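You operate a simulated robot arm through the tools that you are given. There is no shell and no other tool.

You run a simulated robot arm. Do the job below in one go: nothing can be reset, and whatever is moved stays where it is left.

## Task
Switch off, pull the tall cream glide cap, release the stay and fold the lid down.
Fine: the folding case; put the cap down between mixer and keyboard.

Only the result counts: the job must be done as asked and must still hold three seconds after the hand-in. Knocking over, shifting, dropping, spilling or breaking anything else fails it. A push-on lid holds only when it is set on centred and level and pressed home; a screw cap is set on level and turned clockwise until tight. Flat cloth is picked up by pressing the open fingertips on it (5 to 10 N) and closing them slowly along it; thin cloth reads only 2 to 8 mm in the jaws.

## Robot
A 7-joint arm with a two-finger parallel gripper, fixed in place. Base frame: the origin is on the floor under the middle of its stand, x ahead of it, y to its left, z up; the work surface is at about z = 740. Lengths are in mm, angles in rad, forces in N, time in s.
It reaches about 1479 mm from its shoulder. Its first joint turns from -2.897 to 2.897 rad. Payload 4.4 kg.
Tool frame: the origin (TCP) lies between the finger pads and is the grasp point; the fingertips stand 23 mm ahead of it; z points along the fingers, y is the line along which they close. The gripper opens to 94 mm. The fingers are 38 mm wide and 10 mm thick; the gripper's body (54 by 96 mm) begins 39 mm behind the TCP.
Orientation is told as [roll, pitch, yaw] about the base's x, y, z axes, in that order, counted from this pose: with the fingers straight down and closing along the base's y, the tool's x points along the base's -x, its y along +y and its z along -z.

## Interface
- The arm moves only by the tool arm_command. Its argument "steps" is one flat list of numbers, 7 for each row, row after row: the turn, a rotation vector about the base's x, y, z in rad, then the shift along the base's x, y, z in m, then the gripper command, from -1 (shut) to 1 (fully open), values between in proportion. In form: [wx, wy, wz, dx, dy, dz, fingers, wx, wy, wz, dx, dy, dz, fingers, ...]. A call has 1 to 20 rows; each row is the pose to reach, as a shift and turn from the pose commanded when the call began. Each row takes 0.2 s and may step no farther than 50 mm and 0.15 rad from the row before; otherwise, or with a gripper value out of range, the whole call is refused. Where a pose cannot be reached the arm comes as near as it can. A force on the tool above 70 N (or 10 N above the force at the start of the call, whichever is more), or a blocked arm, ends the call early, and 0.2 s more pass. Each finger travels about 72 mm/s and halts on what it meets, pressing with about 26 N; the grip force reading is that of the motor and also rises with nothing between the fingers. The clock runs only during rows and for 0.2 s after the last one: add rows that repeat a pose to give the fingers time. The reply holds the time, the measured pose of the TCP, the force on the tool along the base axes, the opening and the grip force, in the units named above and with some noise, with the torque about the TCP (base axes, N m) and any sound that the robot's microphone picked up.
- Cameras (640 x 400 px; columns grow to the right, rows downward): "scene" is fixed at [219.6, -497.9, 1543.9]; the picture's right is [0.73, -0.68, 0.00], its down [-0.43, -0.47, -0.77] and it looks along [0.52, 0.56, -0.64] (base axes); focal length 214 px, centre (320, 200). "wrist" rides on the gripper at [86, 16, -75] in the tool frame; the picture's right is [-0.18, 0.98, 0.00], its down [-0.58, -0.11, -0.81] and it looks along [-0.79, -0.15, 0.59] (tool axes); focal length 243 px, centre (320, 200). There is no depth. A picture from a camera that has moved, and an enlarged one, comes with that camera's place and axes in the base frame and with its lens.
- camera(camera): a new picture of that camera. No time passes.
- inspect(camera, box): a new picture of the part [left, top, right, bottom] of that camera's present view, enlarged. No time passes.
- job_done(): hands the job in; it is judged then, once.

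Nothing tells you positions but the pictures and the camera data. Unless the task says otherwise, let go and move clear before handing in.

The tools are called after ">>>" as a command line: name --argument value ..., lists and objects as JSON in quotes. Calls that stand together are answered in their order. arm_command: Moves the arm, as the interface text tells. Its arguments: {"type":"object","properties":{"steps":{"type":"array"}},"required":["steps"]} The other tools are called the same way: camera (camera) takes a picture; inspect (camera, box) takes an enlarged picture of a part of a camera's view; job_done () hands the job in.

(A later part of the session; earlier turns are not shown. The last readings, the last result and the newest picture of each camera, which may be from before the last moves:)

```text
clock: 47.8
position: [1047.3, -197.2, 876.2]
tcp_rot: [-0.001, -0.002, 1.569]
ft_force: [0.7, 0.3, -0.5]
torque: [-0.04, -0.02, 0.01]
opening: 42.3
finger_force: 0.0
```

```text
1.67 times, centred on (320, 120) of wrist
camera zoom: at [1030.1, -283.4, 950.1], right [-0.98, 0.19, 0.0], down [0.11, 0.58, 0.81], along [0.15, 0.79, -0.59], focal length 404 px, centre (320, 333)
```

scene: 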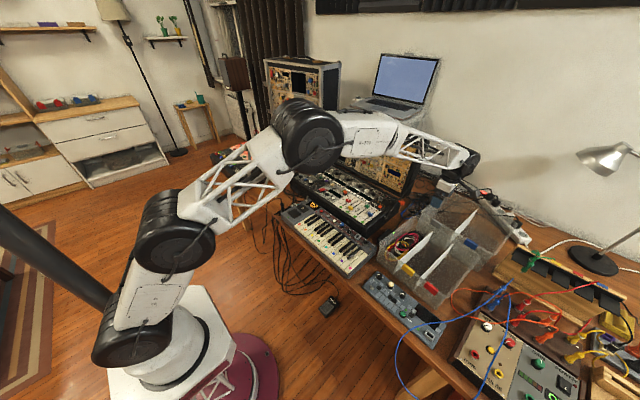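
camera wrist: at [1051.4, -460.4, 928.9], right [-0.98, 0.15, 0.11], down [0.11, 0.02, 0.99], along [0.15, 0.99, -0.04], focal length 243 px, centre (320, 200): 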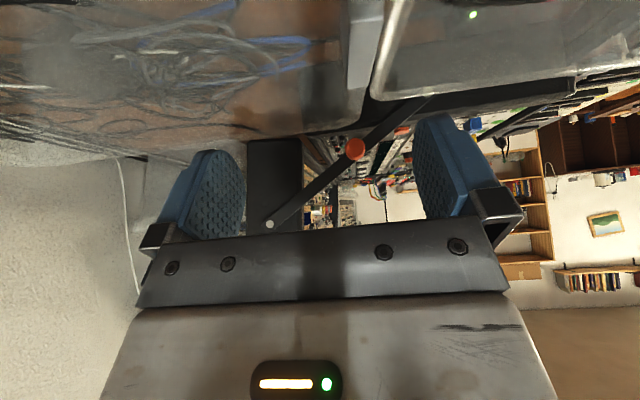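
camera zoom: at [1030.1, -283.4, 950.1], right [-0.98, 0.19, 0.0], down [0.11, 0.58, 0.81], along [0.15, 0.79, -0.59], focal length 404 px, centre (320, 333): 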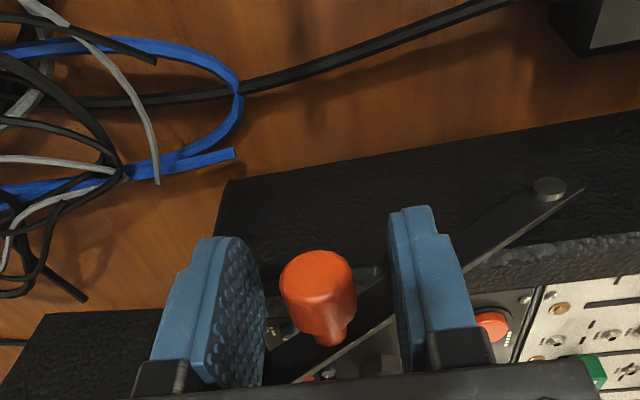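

>>> arm_command --steps '[0, 0, 0, 0.0015, 0, 0, -0.3, 0, 0, 0, 0.0015, 0, 0, -0.45, 0, 0, 0, 0.0015, 0, 0, -0.55, 0, 0, 0, 0.0015, 0, 0, -1, 0, 0, 0, 0.0015, 0, 0, -1]'

>>> arm_command --steps '[0, 0, 0, -0.0008, 0, -0.0005, -1, 0, 0, 0, -0.0017, 0, -0.0011, -1, 0, 0, 0, -0.0025, 0, -0.0016, -1, 0, 0, 0, -0.0025, 0, -0.0016, -1]'

>>> inspect --camera "wrist" --box '[430, 92, 480, 127]'

```text
clock: 49.0
position: [1047.1, -197.9, 875.6]
tcp_rot: [0.0, -0.002, 1.569]
ft_force: [-1.9, 0.3, -0.5]
torque: [-0.06, 0.03, 0.04]
opening: 21.0
finger_force: 45.0
```

```text
clock: 50.0
position: [1047.1, -198.2, 875.3]
tcp_rot: [-0.004, -0.001, 1.567]
ft_force: [49.0, 3.0, 11.0]
torque: [0.14, -0.51, -0.47]
opening: 21.1
finger_force: 45.0
```

```text
11.43 times, centred on (455, 110) of wrist
camera zoom: at [1030.5, -283.1, 950.5], right [-0.98, 0.19, 0.0], down [0.11, 0.58, 0.81], along [0.15, 0.79, -0.59], focal length 2773 px, centre (-1223, 1234)
```

zoom: 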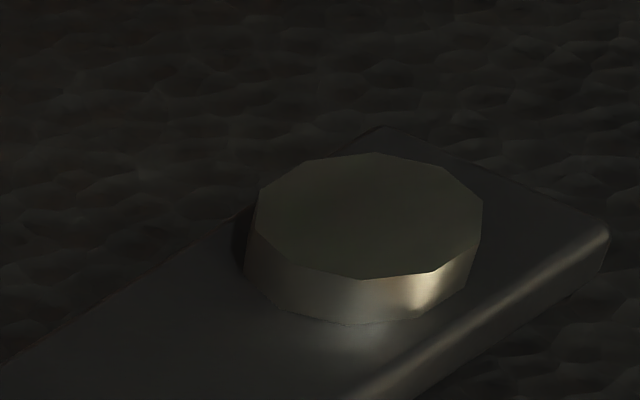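

The bar end doesn't shift along its length either. The long plain stud at the base suggests that the bar slides outward on it, off a flush peg at the lid, so I'll return to neutral and pull outward with longer holds, watching force and motion.

>>> arm_command --steps '[0, 0, 0, 0.0012, 0, 0.0008, -1, 0, 0, 0, 0.0025, 0, 0.0016, -1, 0, 0, 0, 0.0025, 0, 0.0016, -1, 0, 0, 0, 0.0025, 0, 0.0016, -1, 0, 0, 0, 0.0025, 0, 0.0016, -1, 0, 0, 0, 0.0025, 0, 0.0016, -1]'

>>> arm_command --steps '[0, 0, 0, 0, -0.001, 0, -1, 0, 0, 0, 0, -0.002, 0, -1, 0, 0, 0, 0, -0.003, 0, -1, 0, 0, 0, 0, -0.003, 0, -1, 0, 0, 0, 0, -0.003, 0, -1, 0, 0, 0, 0, -0.003, 0, -1, 0, 0, 0, 0, -0.003, 0, -1, 0, 0, 0, 0, -0.003, 0, -1]'

>>> inspect --camera "wrist" --box '[220, 0, 420, 240]'

```text
clock: 51.4
position: [1047.2, -197.1, 876.0]
tcp_rot: [0.0, -0.002, 1.569]
ft_force: [11.8, 5.3, 10.2]
torque: [0.18, -0.03, -0.13]
opening: 20.7
finger_force: 44.8
```

```text
clock: 53.2
position: [1047.0, -201.0, 875.8]
tcp_rot: [0.0, -0.002, 1.571]
ft_force: [-2.8, 35.4, -1.1]
torque: [0.25, -0.01, 0.06]
opening: 20.8
finger_force: 44.9
```

```text
1.67 times, centred on (320, 120) of wrist
camera zoom: at [1031.7, -285.6, 949.3], right [-0.98, 0.19, 0.0], down [0.11, 0.58, 0.81], along [0.15, 0.79, -0.59], focal length 404 px, centre (320, 333)
```

zoom: 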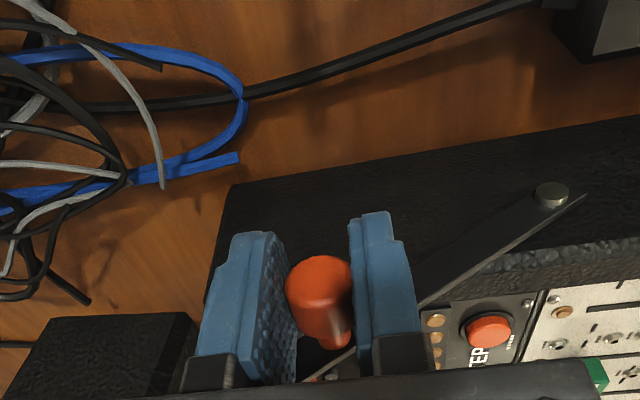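

The fingers merely slip along the knob at 35 N outward. Next I'll test pushing the knob inward, like a plunger.

>>> arm_command --steps '[0, 0, 0, 0, 0.0015, 0, -1, 0, 0, 0, 0, 0.003, 0, -1, 0, 0, 0, 0, 0.0045, 0, -1, 0, 0, 0, 0, 0.0055, 0, -1, 0, 0, 0, 0, 0.0055, 0, -1, 0, 0, 0, 0, 0.0055, 0, -1, 0, 0, 0, 0, 0.0055, 0, -1]'

>>> inspect --camera "wrist" --box '[220, 0, 420, 240]'

```text
clock: 54.8
position: [1049.7, -197.1, 874.3]
tcp_rot: [0.002, -0.003, 1.569]
ft_force: [-5.5, -37.9, -2.2]
torque: [-0.38, -0.01, 0.05]
opening: 21.0
finger_force: 44.9
```

```text
1.67 times, centred on (320, 120) of wrist
camera zoom: at [1031.9, -281.4, 949.3], right [-0.98, 0.19, 0.0], down [0.11, 0.58, 0.81], along [0.15, 0.79, -0.59], focal length 404 px, centre (320, 333)
```

zoom: 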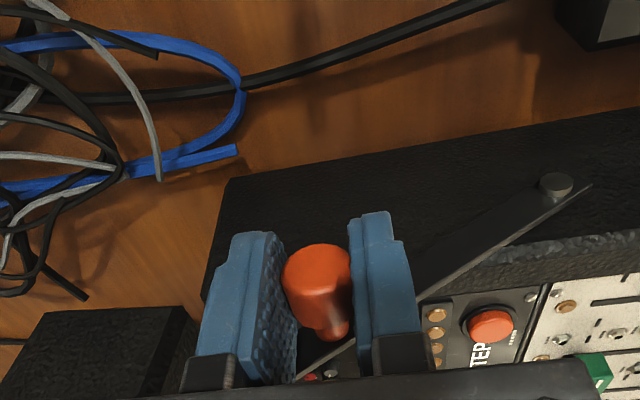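

Inward push is also rigid (fingers slip at 38 N). I'll relax and test swinging the bar downward.

>>> arm_command --steps '[0, 0, 0, 0, -0.001, 0, -1, 0, 0, 0, 0, -0.0018, 0, -1, 0, 0, 0, 0, -0.0018, 0, -1, 0, 0, 0, 0, -0.0018, 0, -1]'

>>> arm_command --steps '[0, 0, 0, 0.0005, 0, -0.0008, -1, 0, 0, 0, 0.0011, 0, -0.0017, -1, 0, 0, 0, 0.0016, 0, -0.0025, -1, 0, 0, 0, 0.0016, 0, -0.0025, -1, 0, 0, 0, 0.0016, 0, -0.0025, -1, 0, 0, 0, 0.0016, 0, -0.0025, -1]'

>>> inspect --camera "wrist" --box '[220, 0, 420, 240]'

>>> inspect --camera "wrist" --box '[430, 92, 480, 127]'

```text
clock: 55.8
position: [1047.7, -195.7, 874.5]
tcp_rot: [0.001, -0.003, 1.569]
ft_force: [2.4, -0.5, 2.1]
torque: [0.2, -0.15, 0.04]
opening: 20.9
finger_force: 45.1
```

```text
clock: 57.2
position: [1050.8, -196.2, 872.6]
tcp_rot: [0.0, -0.002, 1.569]
ft_force: [0.0, 29.9, 0.1]
torque: [0.34, -0.14, -0.02]
opening: 20.7
finger_force: 45.1
```

```text
1.67 times, centred on (320, 120) of wrist
camera zoom: at [1033.2, -281.5, 947.3], right [-0.98, 0.19, 0.0], down [0.11, 0.58, 0.81], along [0.15, 0.79, -0.59], focal length 404 px, centre (320, 333)
```

zoom: 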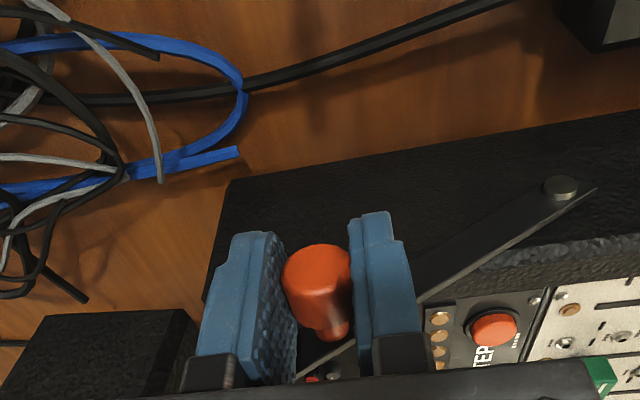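

```text
11.43 times, centred on (455, 110) of wrist
camera zoom: at [1033.2, -281.5, 947.3], right [-0.98, 0.19, 0.0], down [0.11, 0.58, 0.81], along [0.15, 0.79, -0.59], focal length 2773 px, centre (-1223, 1234)
```

zoom: 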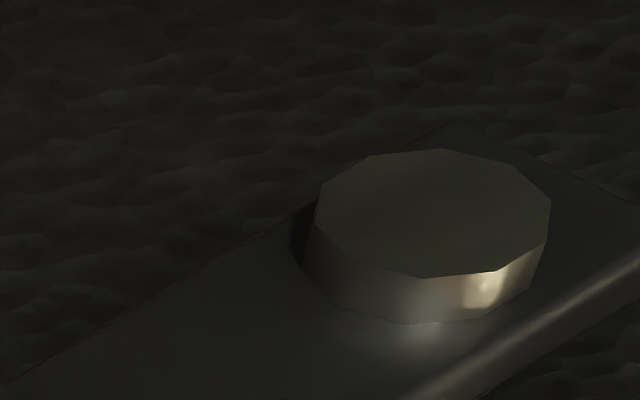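

Moving the knob down and back (perpendicular to the bar) went 2.4 mm with no force, and the knob moved along: that's the free direction. I'll relax the sideways load and continue that way in small steps.

>>> arm_command --steps '[0, 0, 0, 0, 0.001, 0, -1, 0, 0, 0, 0, 0.001, 0, -1, 0, 0, 0, 0.0005, 0.001, -0.0008, -1, 0, 0, 0, 0.0011, 0.001, -0.0017, -1, 0, 0, 0, 0.0016, 0.001, -0.0025, -1, 0, 0, 0, 0.0016, 0.001, -0.0025, -1, 0, 0, 0, 0.0016, 0.001, -0.0025, -1]'

>>> inspect --camera "wrist" --box '[220, 0, 420, 240]'

>>> inspect --camera "wrist" --box '[430, 92, 490, 132]'

```text
clock: 58.8
position: [1052.5, -196.0, 870.2]
tcp_rot: [0.002, -0.002, 1.569]
ft_force: [-16.2, 2.3, -8.7]
torque: [-0.13, 0.08, 0.16]
opening: 20.8
finger_force: 45.7
```

```text
1.67 times, centred on (320, 120) of wrist
camera zoom: at [1035.0, -281.8, 944.3], right [-0.98, 0.19, 0.0], down [0.11, 0.58, 0.81], along [0.15, 0.79, -0.59], focal length 404 px, centre (320, 333)
```

zoom: 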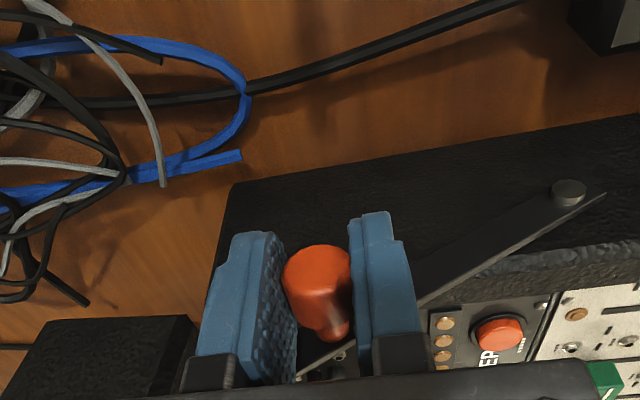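

```text
10.00 times, centred on (460, 112) of wrist
camera zoom: at [1035.0, -281.8, 944.3], right [-0.98, 0.19, 0.0], down [0.11, 0.58, 0.81], along [0.15, 0.79, -0.59], focal length 2426 px, centre (-1080, 1080)
```

zoom: 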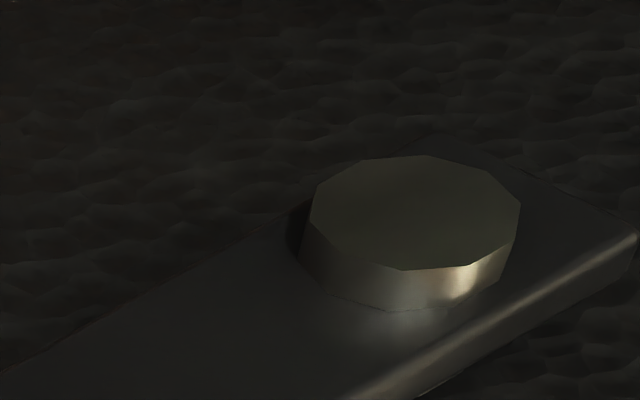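

The bar is pivoting about the base stud, with the knob now about 6 mm lower. I'll look at the lid end of the bar.

>>> camera --camera "wrist"

>>> inspect --camera "wrist" --box '[40, 150, 250, 290]'

>>> inspect --camera "scene" --box '[380, 150, 440, 220]'

```text
taken
camera wrist: at [1035.0, -281.8, 944.3], right [-0.98, 0.19, 0.0], down [0.11, 0.58, 0.81], along [0.15, 0.79, -0.59], focal length 243 px, centre (320, 200)
```

wrist: 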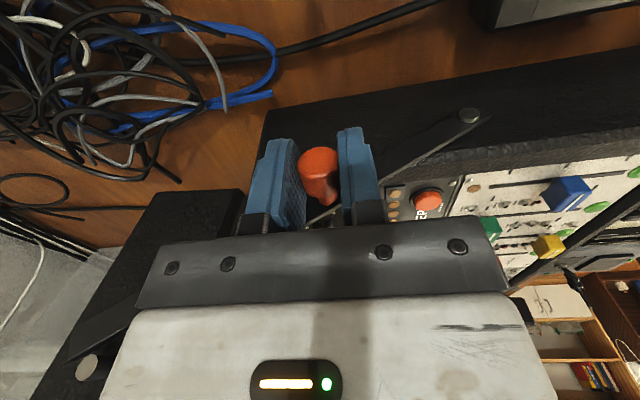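

```text
2.86 times, centred on (145, 220) of wrist
camera zoom: at [1035.0, -281.8, 944.3], right [-0.98, 0.19, 0.0], down [0.11, 0.58, 0.81], along [0.15, 0.79, -0.59], focal length 693 px, centre (820, 143)
```

zoom: 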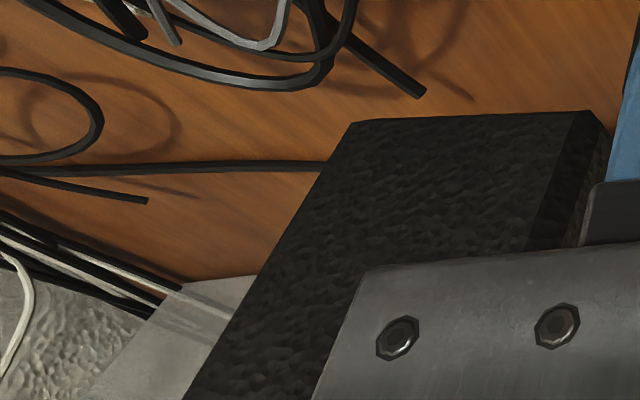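

```text
5.71 times, centred on (410, 185) of scene
camera zoom: at [219.6, -497.9, 1543.9], right [0.73, -0.68, 0.0], down [-0.43, -0.47, -0.77], along [0.52, 0.56, -0.64], focal length 1226 px, centre (-194, 286)
```

zoom: 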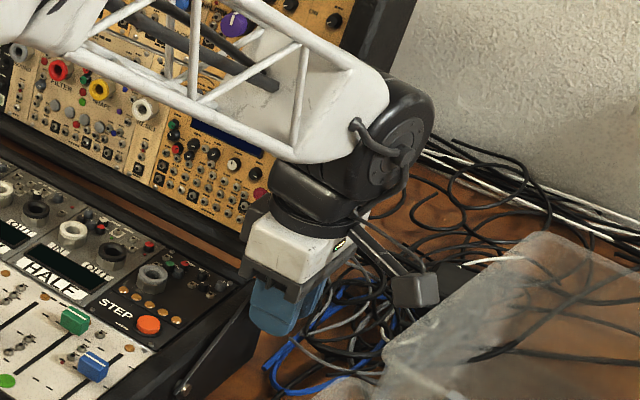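

>>> inspect --camera "wrist" --box '[40, 310, 140, 390]'

```text
5.00 times, centred on (90, 350) of wrist
camera zoom: at [1035.0, -281.8, 944.3], right [-0.98, 0.19, 0.0], down [0.11, 0.58, 0.81], along [0.15, 0.79, -0.59], focal length 1213 px, centre (1470, -550)
```

zoom: 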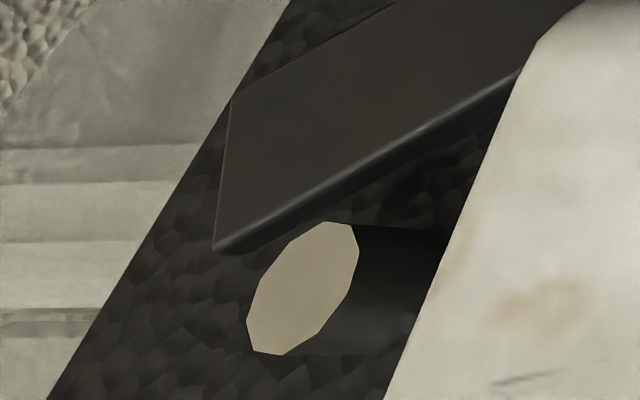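

The release worked: the bar's lid end has dropped off the lid peg (a hook open at the top), while the peg and lid stayed put. I'll swing the bar farther down about the base stud, along its arc.

>>> arm_command --steps '[0, 0, 0, 0.0018, 0, -0.003, -1, 0, 0, 0, 0.0032, 0, -0.0058, -1, 0, 0, 0, 0.0045, 0, -0.0085, -1, 0, 0, 0, 0.0058, 0, -0.0118, -1, 0, 0, 0, 0.0072, 0, -0.0152, -1, 0, 0, 0, 0.0084, 0, -0.0187, -1, 0, 0, 0, 0.0096, 0, -0.0222, -1, 0, 0, 0, 0.0096, 0, -0.0222, -1]'

>>> camera --camera "wrist"

>>> camera --camera "scene"

```text
clock: 60.6
position: [1062.3, -196.6, 847.8]
tcp_rot: [-0.003, 0.0, 1.568]
ft_force: [2.3, -16.4, 0.7]
torque: [-0.2, -0.04, -0.04]
opening: 20.8
finger_force: 44.9
```

```text
taken
camera wrist: at [1044.3, -281.6, 922.8], right [-0.98, 0.19, 0.0], down [0.11, 0.58, 0.81], along [0.15, 0.79, -0.59], focal length 243 px, centre (320, 200)
```

wrist: 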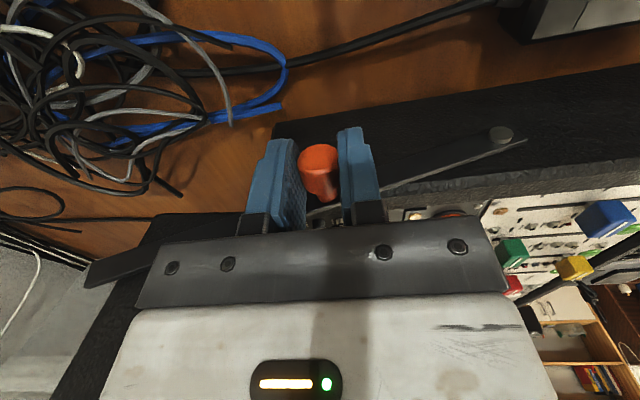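

```text
taken
```

scene: 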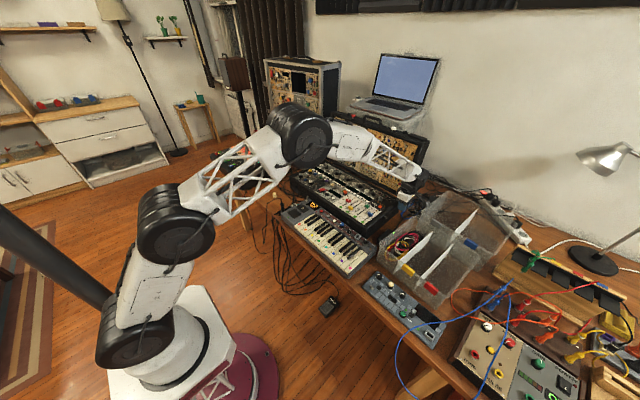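

The bar swings freely. I'll lower it further along the arc, to about horizontal, keeping the wrist camera above the bin rim.

>>> arm_command --steps '[0, 0, 0, 0.0008, -0.0008, -0.003, -1, 0, 0, 0, 0.0016, -0.0008, -0.006, -1, 0, 0, 0, 0.0024, -0.0008, -0.0091, -1, 0, 0, 0, 0.0031, -0.0008, -0.0127, -1, 0, 0, 0, 0.0036, -0.0008, -0.0163, -1, 0, 0, 0, 0.0041, -0.0008, -0.0201, -1, 0, 0, 0, 0.0044, -0.0008, -0.0245, -1, 0, 0, 0, 0.0046, -0.0008, -0.029, -1, 0, 0, 0, 0.0047, -0.0008, -0.0325, -1, 0, 0, 0, 0.0047, -0.0008, -0.0325, -1]'

>>> camera --camera "wrist"

>>> inspect --camera "scene" --box '[380, 150, 450, 230]'

```text
clock: 62.6
position: [1065.2, -195.4, 822.7]
tcp_rot: [-0.002, -0.001, 1.568]
ft_force: [-30.0, 7.5, 14.1]
torque: [0.13, 0.5, 0.18]
opening: 20.8
finger_force: 44.8
stopped in row 9: the force on the tool passed its limit at 76 N (the readings are from after the stop); the commanded pose is now the measured one
```

```text
taken
camera wrist: at [1048.2, -281.5, 896.5], right [-0.98, 0.19, 0.0], down [0.11, 0.58, 0.81], along [0.15, 0.79, -0.59], focal length 243 px, centre (320, 200)
```

wrist: 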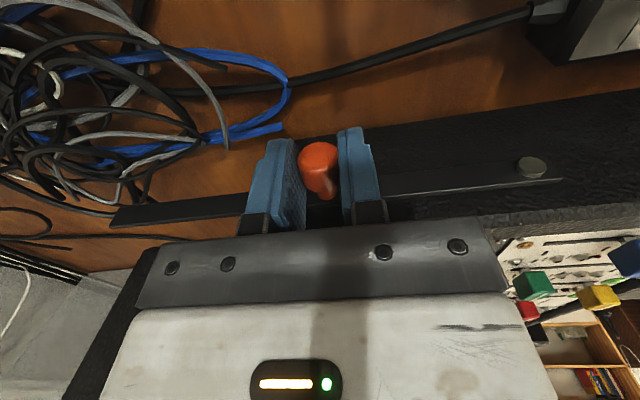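

```text
5.00 times, centred on (415, 190) of scene
camera zoom: at [219.6, -497.9, 1543.9], right [0.73, -0.68, 0.0], down [-0.43, -0.47, -0.77], along [0.52, 0.56, -0.64], focal length 1072 px, centre (-155, 250)
```

zoom: 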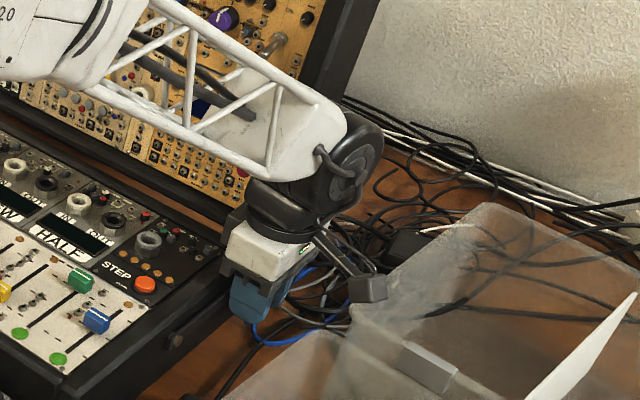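

The stay reached its lower stop (almost horizontal), well off the lid peg. I'll ease off and let go of the knob.

>>> arm_command --steps '[0, 0, 0, -0.0005, 0, 0.0005, -1, 0, 0, 0, -0.0005, 0, 0.0005, -0.6, 0, 0, 0, -0.0005, 0, 0.0005, -0.5, 0, 0, 0, -0.0005, 0, 0.0005, -0.3, 0, 0, 0, -0.0005, 0, 0.0005, -0.1, 0, 0, 0, -0.0005, 0, 0.0005, -0.1]'

>>> camera --camera "wrist"

```text
clock: 64.0
position: [1064.8, -194.6, 820.4]
tcp_rot: [-0.001, -0.001, 1.569]
ft_force: [-0.5, -1.0, -0.9]
torque: [0.0, 0.0, 0.0]
opening: 42.0
finger_force: 0.0
```

```text
taken
camera wrist: at [1048.2, -281.5, 895.9], right [-0.98, 0.19, 0.0], down [0.11, 0.58, 0.81], along [0.15, 0.79, -0.59], focal length 243 px, centre (320, 200)
```

wrist: 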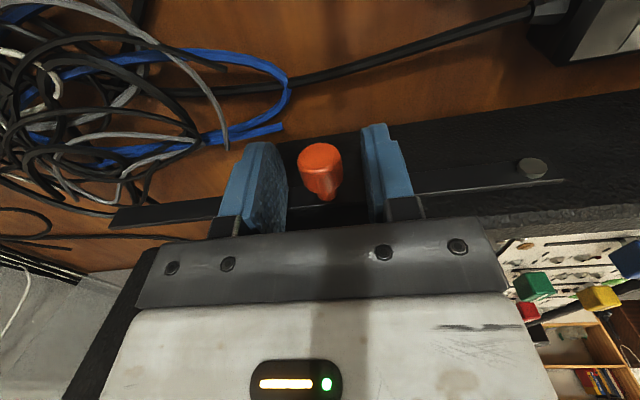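

The stay stays down by itself. I'll rise clear and then inspect the lid's top edge and handle for folding it.

>>> arm_command --steps '[0, 0, 0, 0, -0.002, 0.02, -0.1, 0, 0, 0, 0, -0.005, 0.05, -0.1, 0, 0, 0, -0.01, -0.02, 0.09, -0.1, 0, 0, 0, -0.02, -0.05, 0.13, -0.1, 0, 0, -0.1, -0.04, -0.07, 0.17, -0.1, 0, 0, -0.2, -0.06, -0.07, 0.21, -0.1, 0, 0, -0.32, -0.08, -0.06, 0.25, -0.1, 0, 0, -0.44, -0.1, -0.04, 0.29, -0.1, 0, 0, -0.56, -0.13, -0.02, 0.32, -0.1, 0, 0, -0.68, -0.16, 0.01, 0.34, -0.1, 0, 0, -0.8, -0.19, 0.04, 0.36, -0.1, 0, 0, -0.92, -0.22, 0.07, 0.38, -0.1, 0, 0, -1.04, -0.24, 0.1, 0.4, -0.1, 0, 0, -1.16, -0.26, 0.13, 0.42, -0.1, 0, 0, -1.28, -0.28, 0.16, 0.44, -0.1, 0, 0, -1.4, -0.3, 0.19, 0.45, -0.1, 0, 0, -1.5, -0.31, 0.22, 0.45, -0.1, 0, 0, -1.57, -0.32, 0.25, 0.45, -0.1, 0, 0, -1.57, -0.32, 0.25, 0.45, -0.1]'

>>> camera --camera "wrist"

>>> camera --camera "scene"

```text
refused: row 4 steps farther than a row can; nothing moved
```

```text
taken
camera wrist: at [1048.2, -281.5, 895.9], right [-0.98, 0.19, 0.0], down [0.11, 0.58, 0.81], along [0.15, 0.79, -0.59], focal length 243 px, centre (320, 200)
```

wrist: 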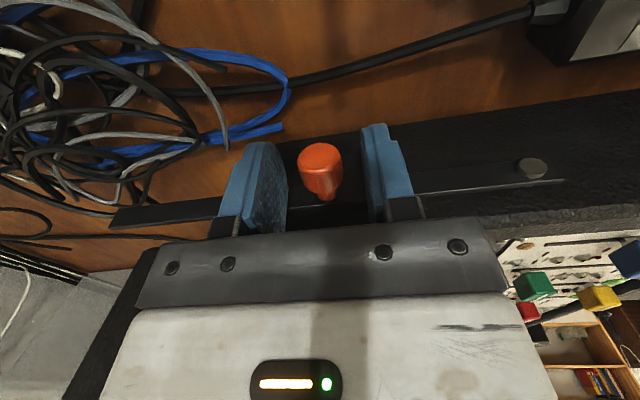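

```text
taken
```

scene: 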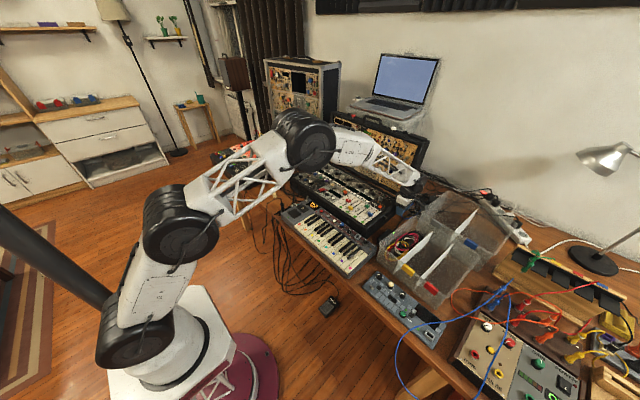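

A step was marginally too long; repeating with shorter ones.

>>> arm_command --steps '[0, 0, 0, 0, -0.002, 0.02, -0.1, 0, 0, 0, 0, -0.005, 0.05, -0.1, 0, 0, 0, -0.01, -0.02, 0.085, -0.1, 0, 0, 0, -0.02, -0.04, 0.125, -0.1, 0, 0, -0.1, -0.035, -0.055, 0.165, -0.1, 0, 0, -0.2, -0.055, -0.06, 0.205, -0.1, 0, 0, -0.32, -0.075, -0.055, 0.245, -0.1, 0, 0, -0.44, -0.1, -0.04, 0.28, -0.1, 0, 0, -0.56, -0.13, -0.02, 0.31, -0.1, 0, 0, -0.68, -0.16, 0.01, 0.33, -0.1, 0, 0, -0.8, -0.19, 0.04, 0.35, -0.1, 0, 0, -0.92, -0.22, 0.07, 0.37, -0.1, 0, 0, -1.04, -0.24, 0.1, 0.39, -0.1, 0, 0, -1.16, -0.26, 0.13, 0.41, -0.1, 0, 0, -1.28, -0.28, 0.16, 0.43, -0.1, 0, 0, -1.4, -0.3, 0.19, 0.44, -0.1, 0, 0, -1.5, -0.31, 0.22, 0.44, -0.1, 0, 0, -1.57, -0.32, 0.25, 0.44, -0.1, 0, 0, -1.57, -0.32, 0.25, 0.44, -0.1]'

>>> camera --camera "wrist"

>>> camera --camera "scene"

>>> inspect --camera "scene" --box '[310, 90, 450, 230]'

```text
clock: 68.2
position: [758.9, 50.9, 1216.6]
tcp_rot: [-0.005, 0.059, -0.007]
ft_force: [1.6, -0.5, -0.7]
torque: [0.01, 0.09, 0.04]
opening: 42.6
finger_force: 0.1
stopped in row 19: the arm was blocked; the commanded pose is now the measured one
```

```text
taken
camera wrist: at [677.0, 69.2, 1296.6], right [0.19, 0.98, -0.02], down [0.63, -0.11, 0.77], along [0.76, -0.16, -0.64], focal length 243 px, centre (320, 200)
```

wrist: 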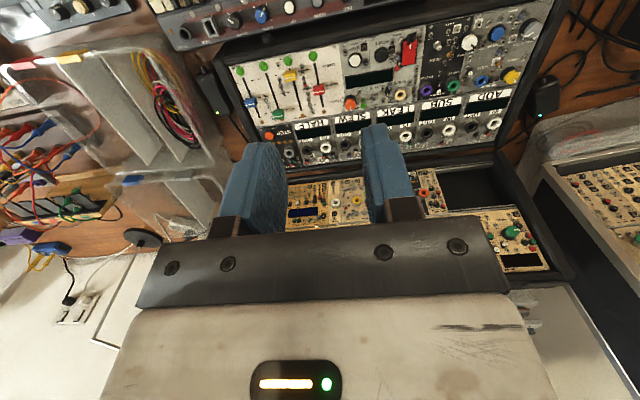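

```text
taken
```

scene: 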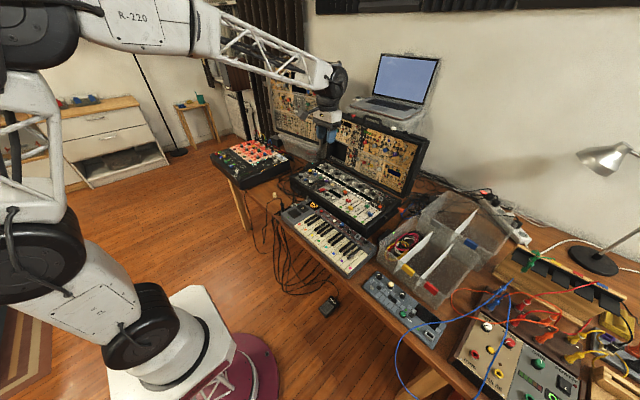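

```text
2.86 times, centred on (380, 160) of scene
camera zoom: at [219.6, -497.9, 1543.9], right [0.73, -0.68, 0.0], down [-0.43, -0.47, -0.77], along [0.52, 0.56, -0.64], focal length 613 px, centre (149, 314)
```

zoom: 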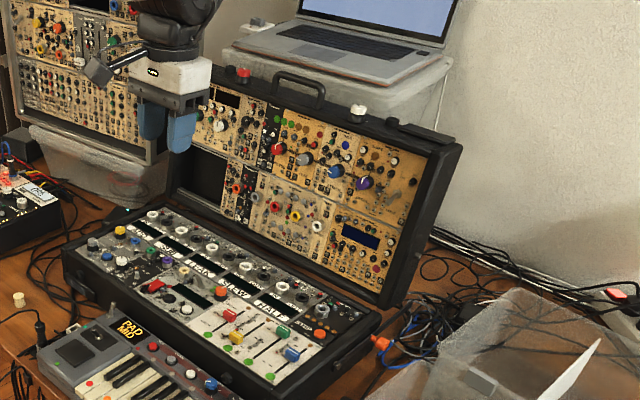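

The stay is down and the lid still stands on its own, leaning back slightly (front rim near x 1145, z 1135). I'll move out and up to look at the handle and what's behind the lid.

>>> arm_command --steps '[0.002, -0.02, 0.002, 0.03, 0.008, 0.025, -0.1, 0.005, -0.04, 0.005, 0.06, 0.017, 0.05, -0.1, 0.005, -0.059, 0.007, 0.09, 0.025, 0.075, -0.1, 0.005, -0.059, 0.007, 0.12, 0.034, 0.1, 0.4, 0.005, -0.059, 0.007, 0.15, 0.042, 0.125, 1, 0.005, -0.059, 0.007, 0.171, 0.049, 0.143, 1, 0.005, -0.059, 0.007, 0.171, 0.049, 0.143, 1]'

>>> camera --camera "wrist"

>>> inspect --camera "wrist" --box '[220, 100, 440, 240]'

```text
clock: 69.8
position: [929.5, 99.8, 1366.2]
tcp_rot: [0.001, -0.006, 0.002]
ft_force: [0.3, 0.1, 0.4]
torque: [-0.02, -0.02, 0.01]
opening: 94.1
finger_force: 0.0
```

```text
taken
camera wrist: at [841.4, 115.9, 1440.4], right [0.18, 0.98, 0.0], down [0.58, -0.11, 0.81], along [0.8, -0.15, -0.59], focal length 243 px, centre (320, 200)
```

wrist: 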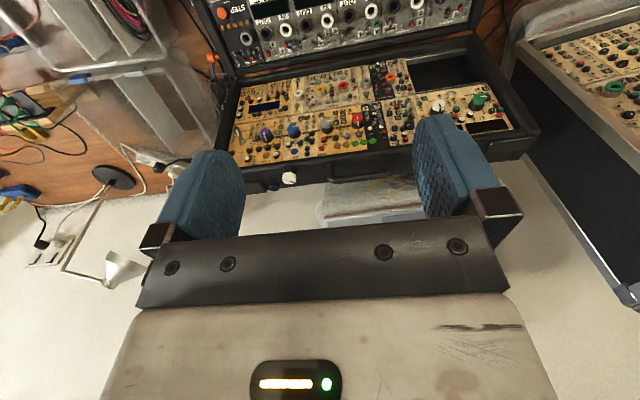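

```text
2.86 times, centred on (330, 170) of wrist
camera zoom: at [841.4, 115.9, 1440.4], right [0.18, 0.98, 0.0], down [0.58, -0.11, 0.81], along [0.8, -0.15, -0.59], focal length 693 px, centre (291, 286)
```

zoom: 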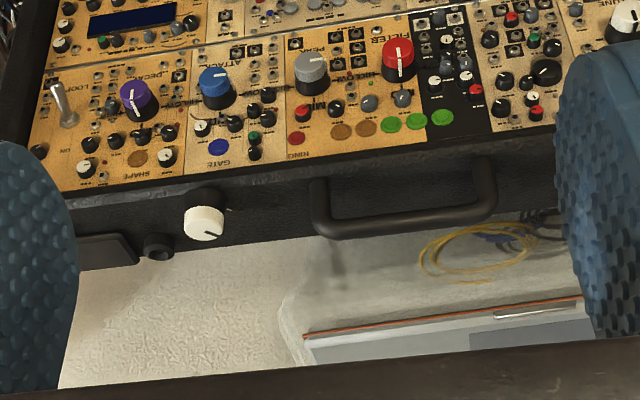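

The handle is a U-bar on the lid's top edge: bar centre about (1154, 127, 1169), legs at y 76 and 175, 36 mm above the edge. I'll hover over it with the fingers turned to close front-to-back, so I can lower the lid under control.

>>> arm_command --steps '[0, 0, 0.13, 0.018, 0.002, 0, 0.5, 0, 0, 0.26, 0.036, 0.004, 0, 0, 0, 0, 0.39, 0.054, 0.006, 0, -0.2, 0, 0, 0.52, 0.072, 0.008, -0.005, -0.2, 0, 0, 0.65, 0.09, 0.011, -0.01, -0.2, 0, 0, 0.78, 0.108, 0.013, -0.015, -0.2, 0, 0, 0.91, 0.126, 0.015, -0.02, -0.2, 0, 0, 1.04, 0.144, 0.017, -0.03, -0.2, 0, 0, 1.17, 0.162, 0.019, -0.04, -0.2, 0, 0, 1.3, 0.18, 0.022, -0.055, -0.2, 0, 0, 1.43, 0.2, 0.024, -0.075, -0.2, 0, 0, 1.568, 0.2245, 0.0268, -0.1, -0.2, 0, 0, 1.568, 0.2245, 0.0268, -0.121, -0.2, 0, 0, 1.568, 0.2245, 0.0268, -0.121, -0.2]'

>>> camera --camera "wrist"

>>> inspect --camera "wrist" --box '[220, 0, 420, 240]'

>>> inspect --camera "scene" --box '[320, 80, 420, 150]'

```text
clock: 72.8
position: [1154.0, 128.8, 1244.9]
tcp_rot: [0.003, -0.005, 1.572]
ft_force: [0.6, 0.3, 0.4]
torque: [0.0, 0.01, -0.02]
opening: 37.6
finger_force: 0.1
```

```text
taken
camera wrist: at [1137.0, 42.6, 1318.1], right [-0.98, 0.18, 0.0], down [0.11, 0.58, 0.81], along [0.15, 0.8, -0.59], focal length 243 px, centre (320, 200)
```

wrist: 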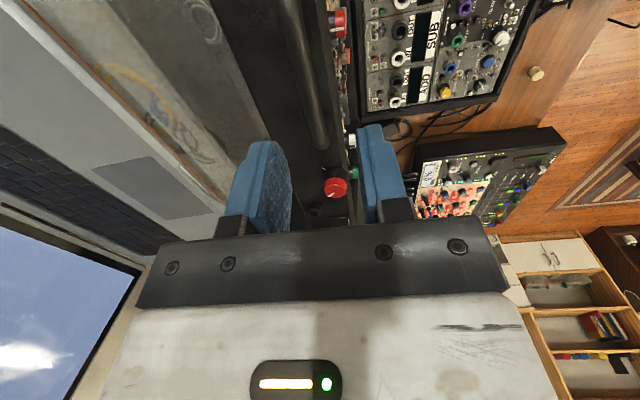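

```text
1.67 times, centred on (320, 120) of wrist
camera zoom: at [1137.0, 42.6, 1318.1], right [-0.98, 0.18, 0.0], down [0.11, 0.58, 0.81], along [0.15, 0.8, -0.59], focal length 404 px, centre (320, 333)
```

zoom: 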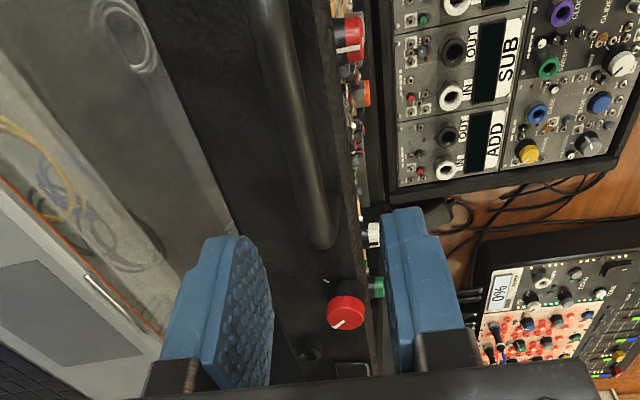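

```text
5.71 times, centred on (370, 115) of scene
camera zoom: at [219.6, -497.9, 1543.9], right [0.73, -0.68, 0.0], down [-0.43, -0.47, -0.77], along [0.52, 0.56, -0.64], focal length 1226 px, centre (34, 686)
```

zoom: 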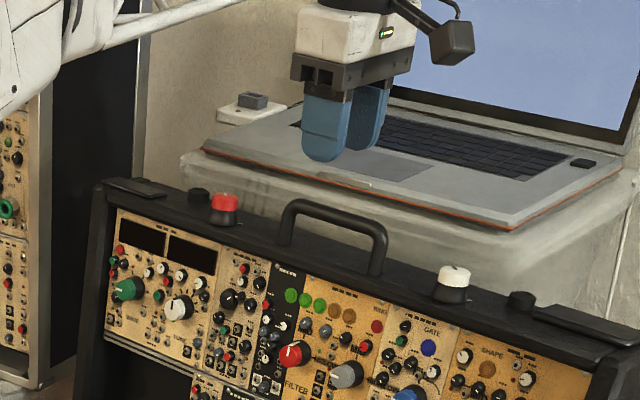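

The bar refines to about (1159, 126, 1164), 6 mm farther back than my TCP. I'll shift over it and lower so that the bar sits between the finger pads near the tips.

>>> arm_command --steps '[0, 0, 0, 0.003, -0.0013, -0.01, -0.2, 0, 0, 0, 0.006, -0.0026, -0.025, -0.2, 0, 0, 0, 0.006, -0.0026, -0.04, -0.2, 0, 0, 0, 0.006, -0.0026, -0.05, -0.2, 0, 0, 0, 0.006, -0.0026, -0.05, -0.2]'

>>> inspect --camera "wrist" --box '[220, 0, 420, 240]'

>>> inspect --camera "scene" --box '[330, 80, 410, 140]'

```text
clock: 74.0
position: [1159.8, 124.2, 1192.8]
tcp_rot: [0.002, -0.005, 1.568]
ft_force: [-0.1, -0.9, 0.8]
torque: [0.01, -0.03, 0.0]
opening: 37.9
finger_force: 0.1
```

```text
1.67 times, centred on (320, 120) of wrist
camera zoom: at [1142.6, 38.5, 1267.4], right [-0.98, 0.19, 0.0], down [0.11, 0.58, 0.81], along [0.15, 0.8, -0.59], focal length 404 px, centre (320, 333)
```

zoom: 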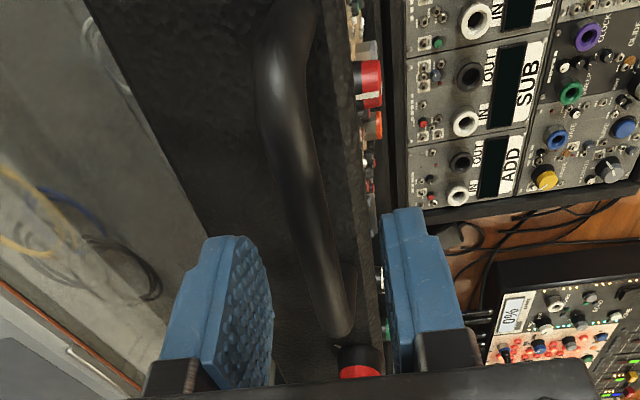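

```text
6.67 times, centred on (370, 110) of scene
camera zoom: at [219.6, -497.9, 1543.9], right [0.73, -0.68, 0.0], down [-0.43, -0.47, -0.77], along [0.52, 0.56, -0.64], focal length 1430 px, centre (-13, 800)
```

zoom: 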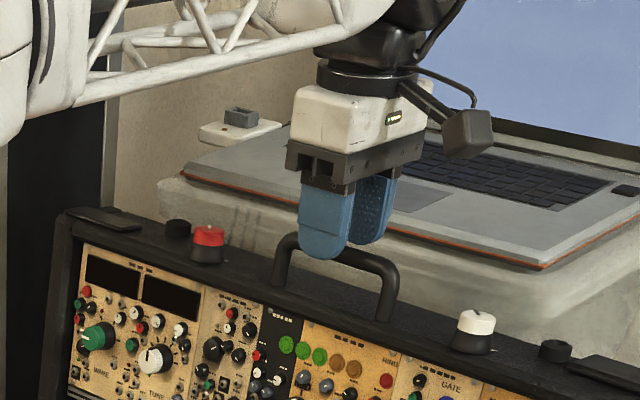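

The fingers straddle the bar. A final small correction (-1.5 mm in x) and lowering, then I'll close gently on it.

>>> arm_command --steps '[0, 0, 0, -0.001, 0.001, -0.006, -0.2, 0, 0, 0, -0.0015, 0.001, -0.012, -0.2, 0, 0, 0, -0.0015, 0.001, -0.016, -0.2, 0, 0, 0, -0.0015, 0.001, -0.016, -0.4, 0, 0, 0, -0.0015, 0.001, -0.016, -0.6, 0, 0, 0, -0.0015, 0.001, -0.016, -0.7, 0, 0, 0, -0.0015, 0.001, -0.016, -0.85, 0, 0, 0, -0.0015, 0.001, -0.016, -0.85]'

>>> inspect --camera "wrist" --box '[220, 0, 420, 240]'

>>> inspect --camera "scene" --box '[340, 90, 400, 140]'

```text
clock: 75.8
position: [1157.8, 126.5, 1177.7]
tcp_rot: [0.0, -0.004, 1.569]
ft_force: [3.7, -0.1, 4.8]
torque: [0.17, -0.06, 0.01]
opening: 12.6
finger_force: 45.3
```

```text
1.67 times, centred on (320, 120) of wrist
camera zoom: at [1141.0, 40.1, 1252.0], right [-0.98, 0.19, 0.0], down [0.11, 0.58, 0.81], along [0.15, 0.8, -0.59], focal length 404 px, centre (320, 333)
```

zoom: 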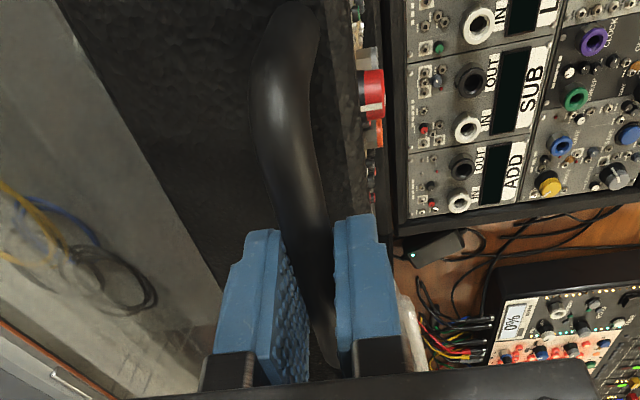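

```text
8.00 times, centred on (370, 115) of scene
camera zoom: at [219.6, -497.9, 1543.9], right [0.73, -0.68, 0.0], down [-0.43, -0.47, -0.77], along [0.52, 0.56, -0.64], focal length 1716 px, centre (-80, 880)
```

zoom: 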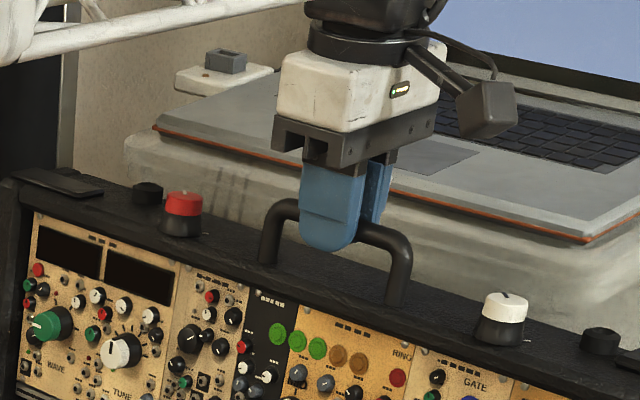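

The handle bar is held (12.6 mm). I'll start with a small 2° swing forward to feel the lid's resistance.

>>> arm_command --steps '[0, 0, 0, -0.0028, 0, 0.0004, -0.85, 0, 0, 0, -0.0057, 0, 0.0008, -0.85, 0, 0, 0, -0.0085, 0, 0.0011, -0.85, 0, 0, 0, -0.0114, 0, 0.0014, -0.85, 0, 0, 0, -0.0114, 0, 0.0014, -0.85]'

>>> inspect --camera "wrist" --box '[220, 0, 420, 240]'

```text
clock: 77.0
position: [1147.3, 126.8, 1181.2]
tcp_rot: [0.003, -0.004, 1.568]
ft_force: [2.5, 0.8, -1.9]
torque: [-0.05, -0.06, 0.14]
opening: 12.6
finger_force: 44.8
```

```text
1.67 times, centred on (320, 120) of wrist
camera zoom: at [1130.2, 40.2, 1253.3], right [-0.98, 0.19, 0.0], down [0.11, 0.58, 0.81], along [0.15, 0.8, -0.59], focal length 404 px, centre (320, 333)
```

zoom: 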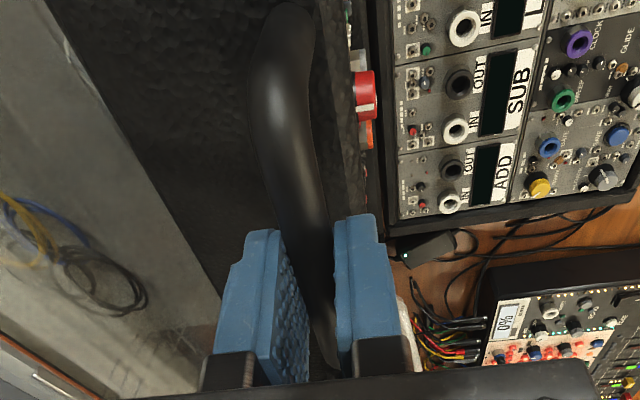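

Very little force (2-3 N) and the lid follows. I'll continue along the arc about the hinge in small steps, checking forces regularly.

>>> arm_command --steps '[0, 0, 0, -0.0115, 0, 0.001, -0.85, 0, 0, 0, -0.023, 0, 0.0017, -0.85, 0, 0, 0, -0.0344, 0, 0.0019, -0.85, 0, 0, 0, -0.0459, 0, 0.0017, -0.85, 0, 0, 0, -0.0459, 0, 0.0017, -0.85]'

>>> camera --camera "scene"

```text
clock: 78.2
position: [1099.6, 126.3, 1181.7]
tcp_rot: [0.0, -0.007, 1.569]
ft_force: [0.8, 5.0, 3.8]
torque: [-0.17, -0.09, 0.65]
opening: 12.8
finger_force: 44.9
```

```text
taken
```

scene: 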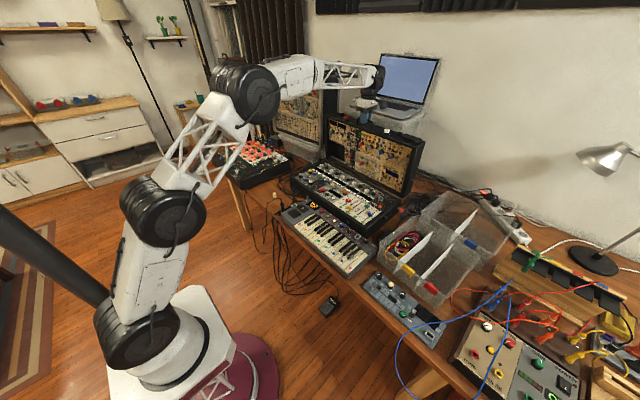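

>>> arm_command --steps '[0, 0, 0, -0.0144, 0, -0.0007, -0.85, 0, 0, 0, -0.0287, 0, -0.0021, -0.85, 0, 0, 0, -0.0429, 0, -0.0041, -0.85, 0, 0, 0, -0.0571, 0, -0.0068, -0.85, 0, 0, 0, -0.0711, 0, -0.01, -0.85, 0, 0, 0, -0.0849, 0, -0.0139, -0.85, 0, 0, 0, -0.0849, 0, -0.0139, -0.85]'

>>> inspect --camera "scene" --box '[290, 70, 450, 220]'

>>> camera --camera "wrist"

```text
clock: 79.8
position: [1015.4, 124.8, 1167.5]
tcp_rot: [0.0, -0.007, 1.57]
ft_force: [-3.0, 19.2, 8.0]
torque: [-0.01, 0.01, 1.34]
opening: 12.8
finger_force: 45.3
```

```text
2.67 times, centred on (370, 145) of scene
camera zoom: at [219.6, -497.9, 1543.9], right [0.73, -0.68, 0.0], down [-0.43, -0.47, -0.77], along [0.52, 0.56, -0.64], focal length 572 px, centre (187, 347)
```

zoom: 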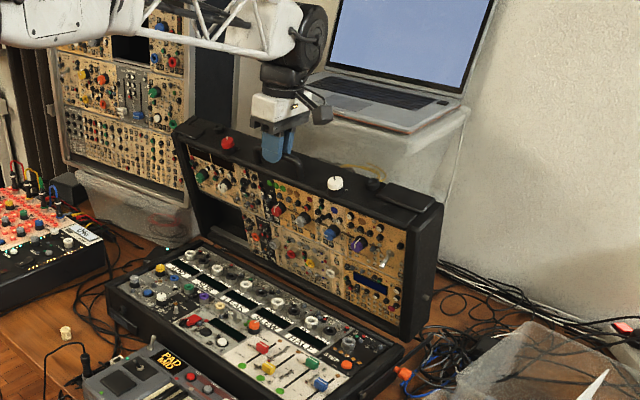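

```text
taken
camera wrist: at [997.7, 40.0, 1242.1], right [-0.98, 0.18, 0.0], down [0.11, 0.58, 0.81], along [0.15, 0.8, -0.59], focal length 243 px, centre (320, 200)
```

wrist: 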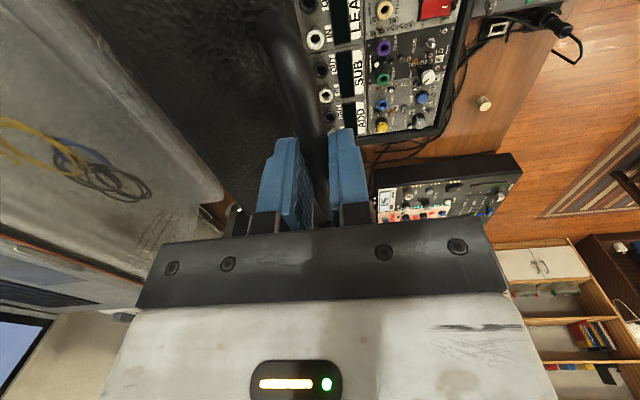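

The lid follows well, now leaning forward about 20°. A sideways load (19 N in y) and some twist are building, so I'll relieve them with a small shift before going on.

>>> arm_command --steps '[0, 0, 0.005, 0, 0.001, 0, -0.85, 0, 0, 0.01, 0, 0.001, 0, -0.85, 0, 0, 0.01, 0, 0.001, 0, -0.85, 0, 0, 0.01, 0, 0.001, 0, -0.85]'

```text
clock: 80.8
position: [1013.8, 124.5, 1168.4]
tcp_rot: [-0.002, -0.006, 1.58]
ft_force: [-6.3, -3.5, 22.6]
torque: [0.22, 0.09, -0.92]
opening: 12.8
finger_force: 45.4
```

>>> arm_command --steps '[0, 0, -0.004, 0, 0, 0.001, -0.85, 0, 0, -0.004, 0, 0, 0.0015, -0.85, 0, 0, -0.004, 0, 0, 0.0015, -0.85, 0, 0, -0.004, 0, 0, 0.0015, -0.85, 0, 0, -0.004, 0, 0, 0.0015, -0.85]'

```text
clock: 82.0
position: [1015.9, 125.6, 1168.3]
tcp_rot: [0.001, -0.006, 1.573]
ft_force: [-3.9, -31.1, 9.7]
torque: [-1.05, 0.06, 0.17]
opening: 12.6
finger_force: 45.1
```

>>> arm_command --steps '[0, 0, 0, 0, -0.0006, 0, -0.85, 0, 0, 0, 0, -0.0006, 0, -0.85, 0, 0, 0, 0, -0.0006, 0, -0.85, 0, 0, 0, 0, -0.0006, 0, -0.85, 0, 0, 0, 0, -0.0006, 0, -0.85, 0, 0, 0, 0, -0.0006, 0, -0.85]'

```text
clock: 83.4
position: [1015.8, 126.9, 1168.0]
tcp_rot: [0.001, -0.006, 1.576]
ft_force: [-3.1, -33.6, 2.8]
torque: [-0.2, 0.06, 0.08]
opening: 13.0
finger_force: 44.9
```

>>> arm_command --steps '[0, 0, 0, 0, -0.0008, 0, -0.85, 0, 0, 0, 0, -0.0008, 0, -0.85, 0, 0, 0, 0, -0.0008, 0, -0.85, 0, 0, 0, 0, -0.0008, 0, -0.85, 0, 0, 0, 0, -0.0008, 0, -0.85]'

```text
clock: 84.6
position: [1016.2, 125.7, 1168.8]
tcp_rot: [0.002, -0.007, 1.575]
ft_force: [0.9, -12.9, -8.2]
torque: [0.15, -0.01, -0.05]
opening: 12.6
finger_force: 44.6
```

Forces are down to about 13 N. I'll continue along the arc to about 40°.

>>> arm_command --steps '[0, 0, 0, -0.0137, 0, -0.0046, -0.85, 0, 0, 0, -0.0271, 0, -0.0097, -0.85, 0, 0, 0, -0.0403, 0, -0.0153, -0.85, 0, 0, 0, -0.0533, 0, -0.0215, -0.85, 0, 0, 0, -0.066, 0, -0.0282, -0.85, 0, 0, 0, -0.0784, 0, -0.0356, -0.85, 0, 0, 0, -0.0784, 0, -0.0356, -0.85]'

>>> inspect --camera "scene" --box '[290, 70, 450, 220]'

```text
clock: 86.2
position: [935.5, 126.5, 1132.3]
tcp_rot: [0.002, -0.004, 1.575]
ft_force: [-8.5, -3.8, 5.1]
torque: [-0.88, 0.14, 0.95]
opening: 12.8
finger_force: 45.4
```

```text
2.67 times, centred on (370, 145) of scene
camera zoom: at [219.6, -497.9, 1543.9], right [0.73, -0.68, 0.0], down [-0.43, -0.47, -0.77], along [0.52, 0.56, -0.64], focal length 572 px, centre (187, 347)
```

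zoom: 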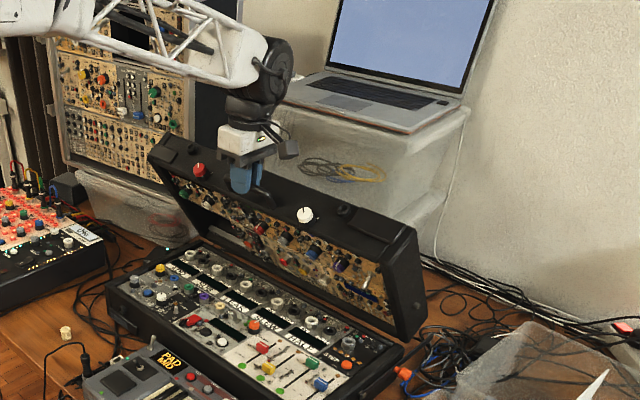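

Lid about halfway and forces low. Continuing to 57°.

>>> arm_command --steps '[0, 0, 0.002, -0.012, 0, -0.0079, -0.85, 0, 0, 0.003, -0.0237, 0, -0.0162, -0.85, 0, 0, 0.003, -0.035, 0, -0.0251, -0.85, 0, 0, 0.003, -0.046, 0, -0.0344, -0.85, 0, 0, 0.003, -0.0564, 0, -0.0443, -0.85, 0, 0, 0.003, -0.0665, 0, -0.0545, -0.85, 0, 0, 0.003, -0.0761, 0, -0.0652, -0.85, 0, 0, 0.003, -0.0761, 0, -0.0652, -0.85]'

>>> inspect --camera "scene" --box '[270, 90, 430, 240]'

>>> camera --camera "wrist"

```text
clock: 88.0
position: [860.6, 125.2, 1068.5]
tcp_rot: [0.001, -0.007, 1.576]
ft_force: [-35.2, 18.8, 21.3]
torque: [0.49, 0.43, 0.72]
opening: 12.6
finger_force: 44.8
```

```text
2.67 times, centred on (350, 165) of scene
camera zoom: at [219.6, -497.9, 1543.9], right [0.73, -0.68, 0.0], down [-0.43, -0.47, -0.77], along [0.52, 0.56, -0.64], focal length 572 px, centre (240, 293)
```

zoom: 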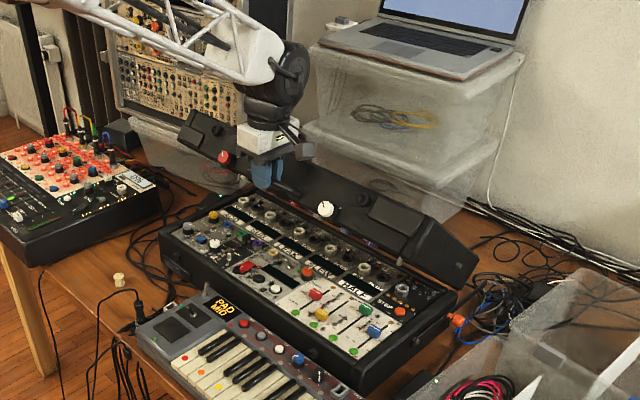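

```text
taken
camera wrist: at [844.6, 39.9, 1142.3], right [-0.98, 0.18, 0.0], down [0.11, 0.58, 0.81], along [0.14, 0.8, -0.59], focal length 243 px, centre (320, 200)
```

wrist: 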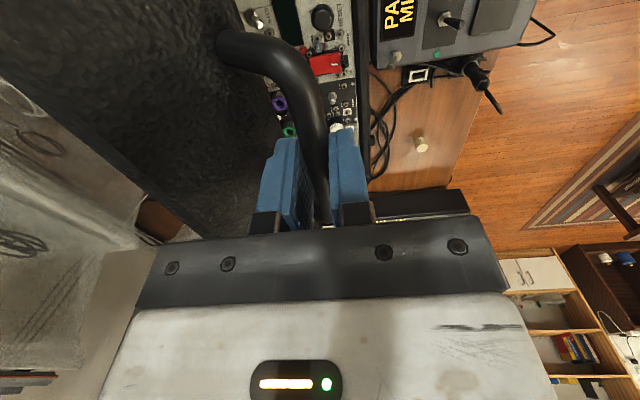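

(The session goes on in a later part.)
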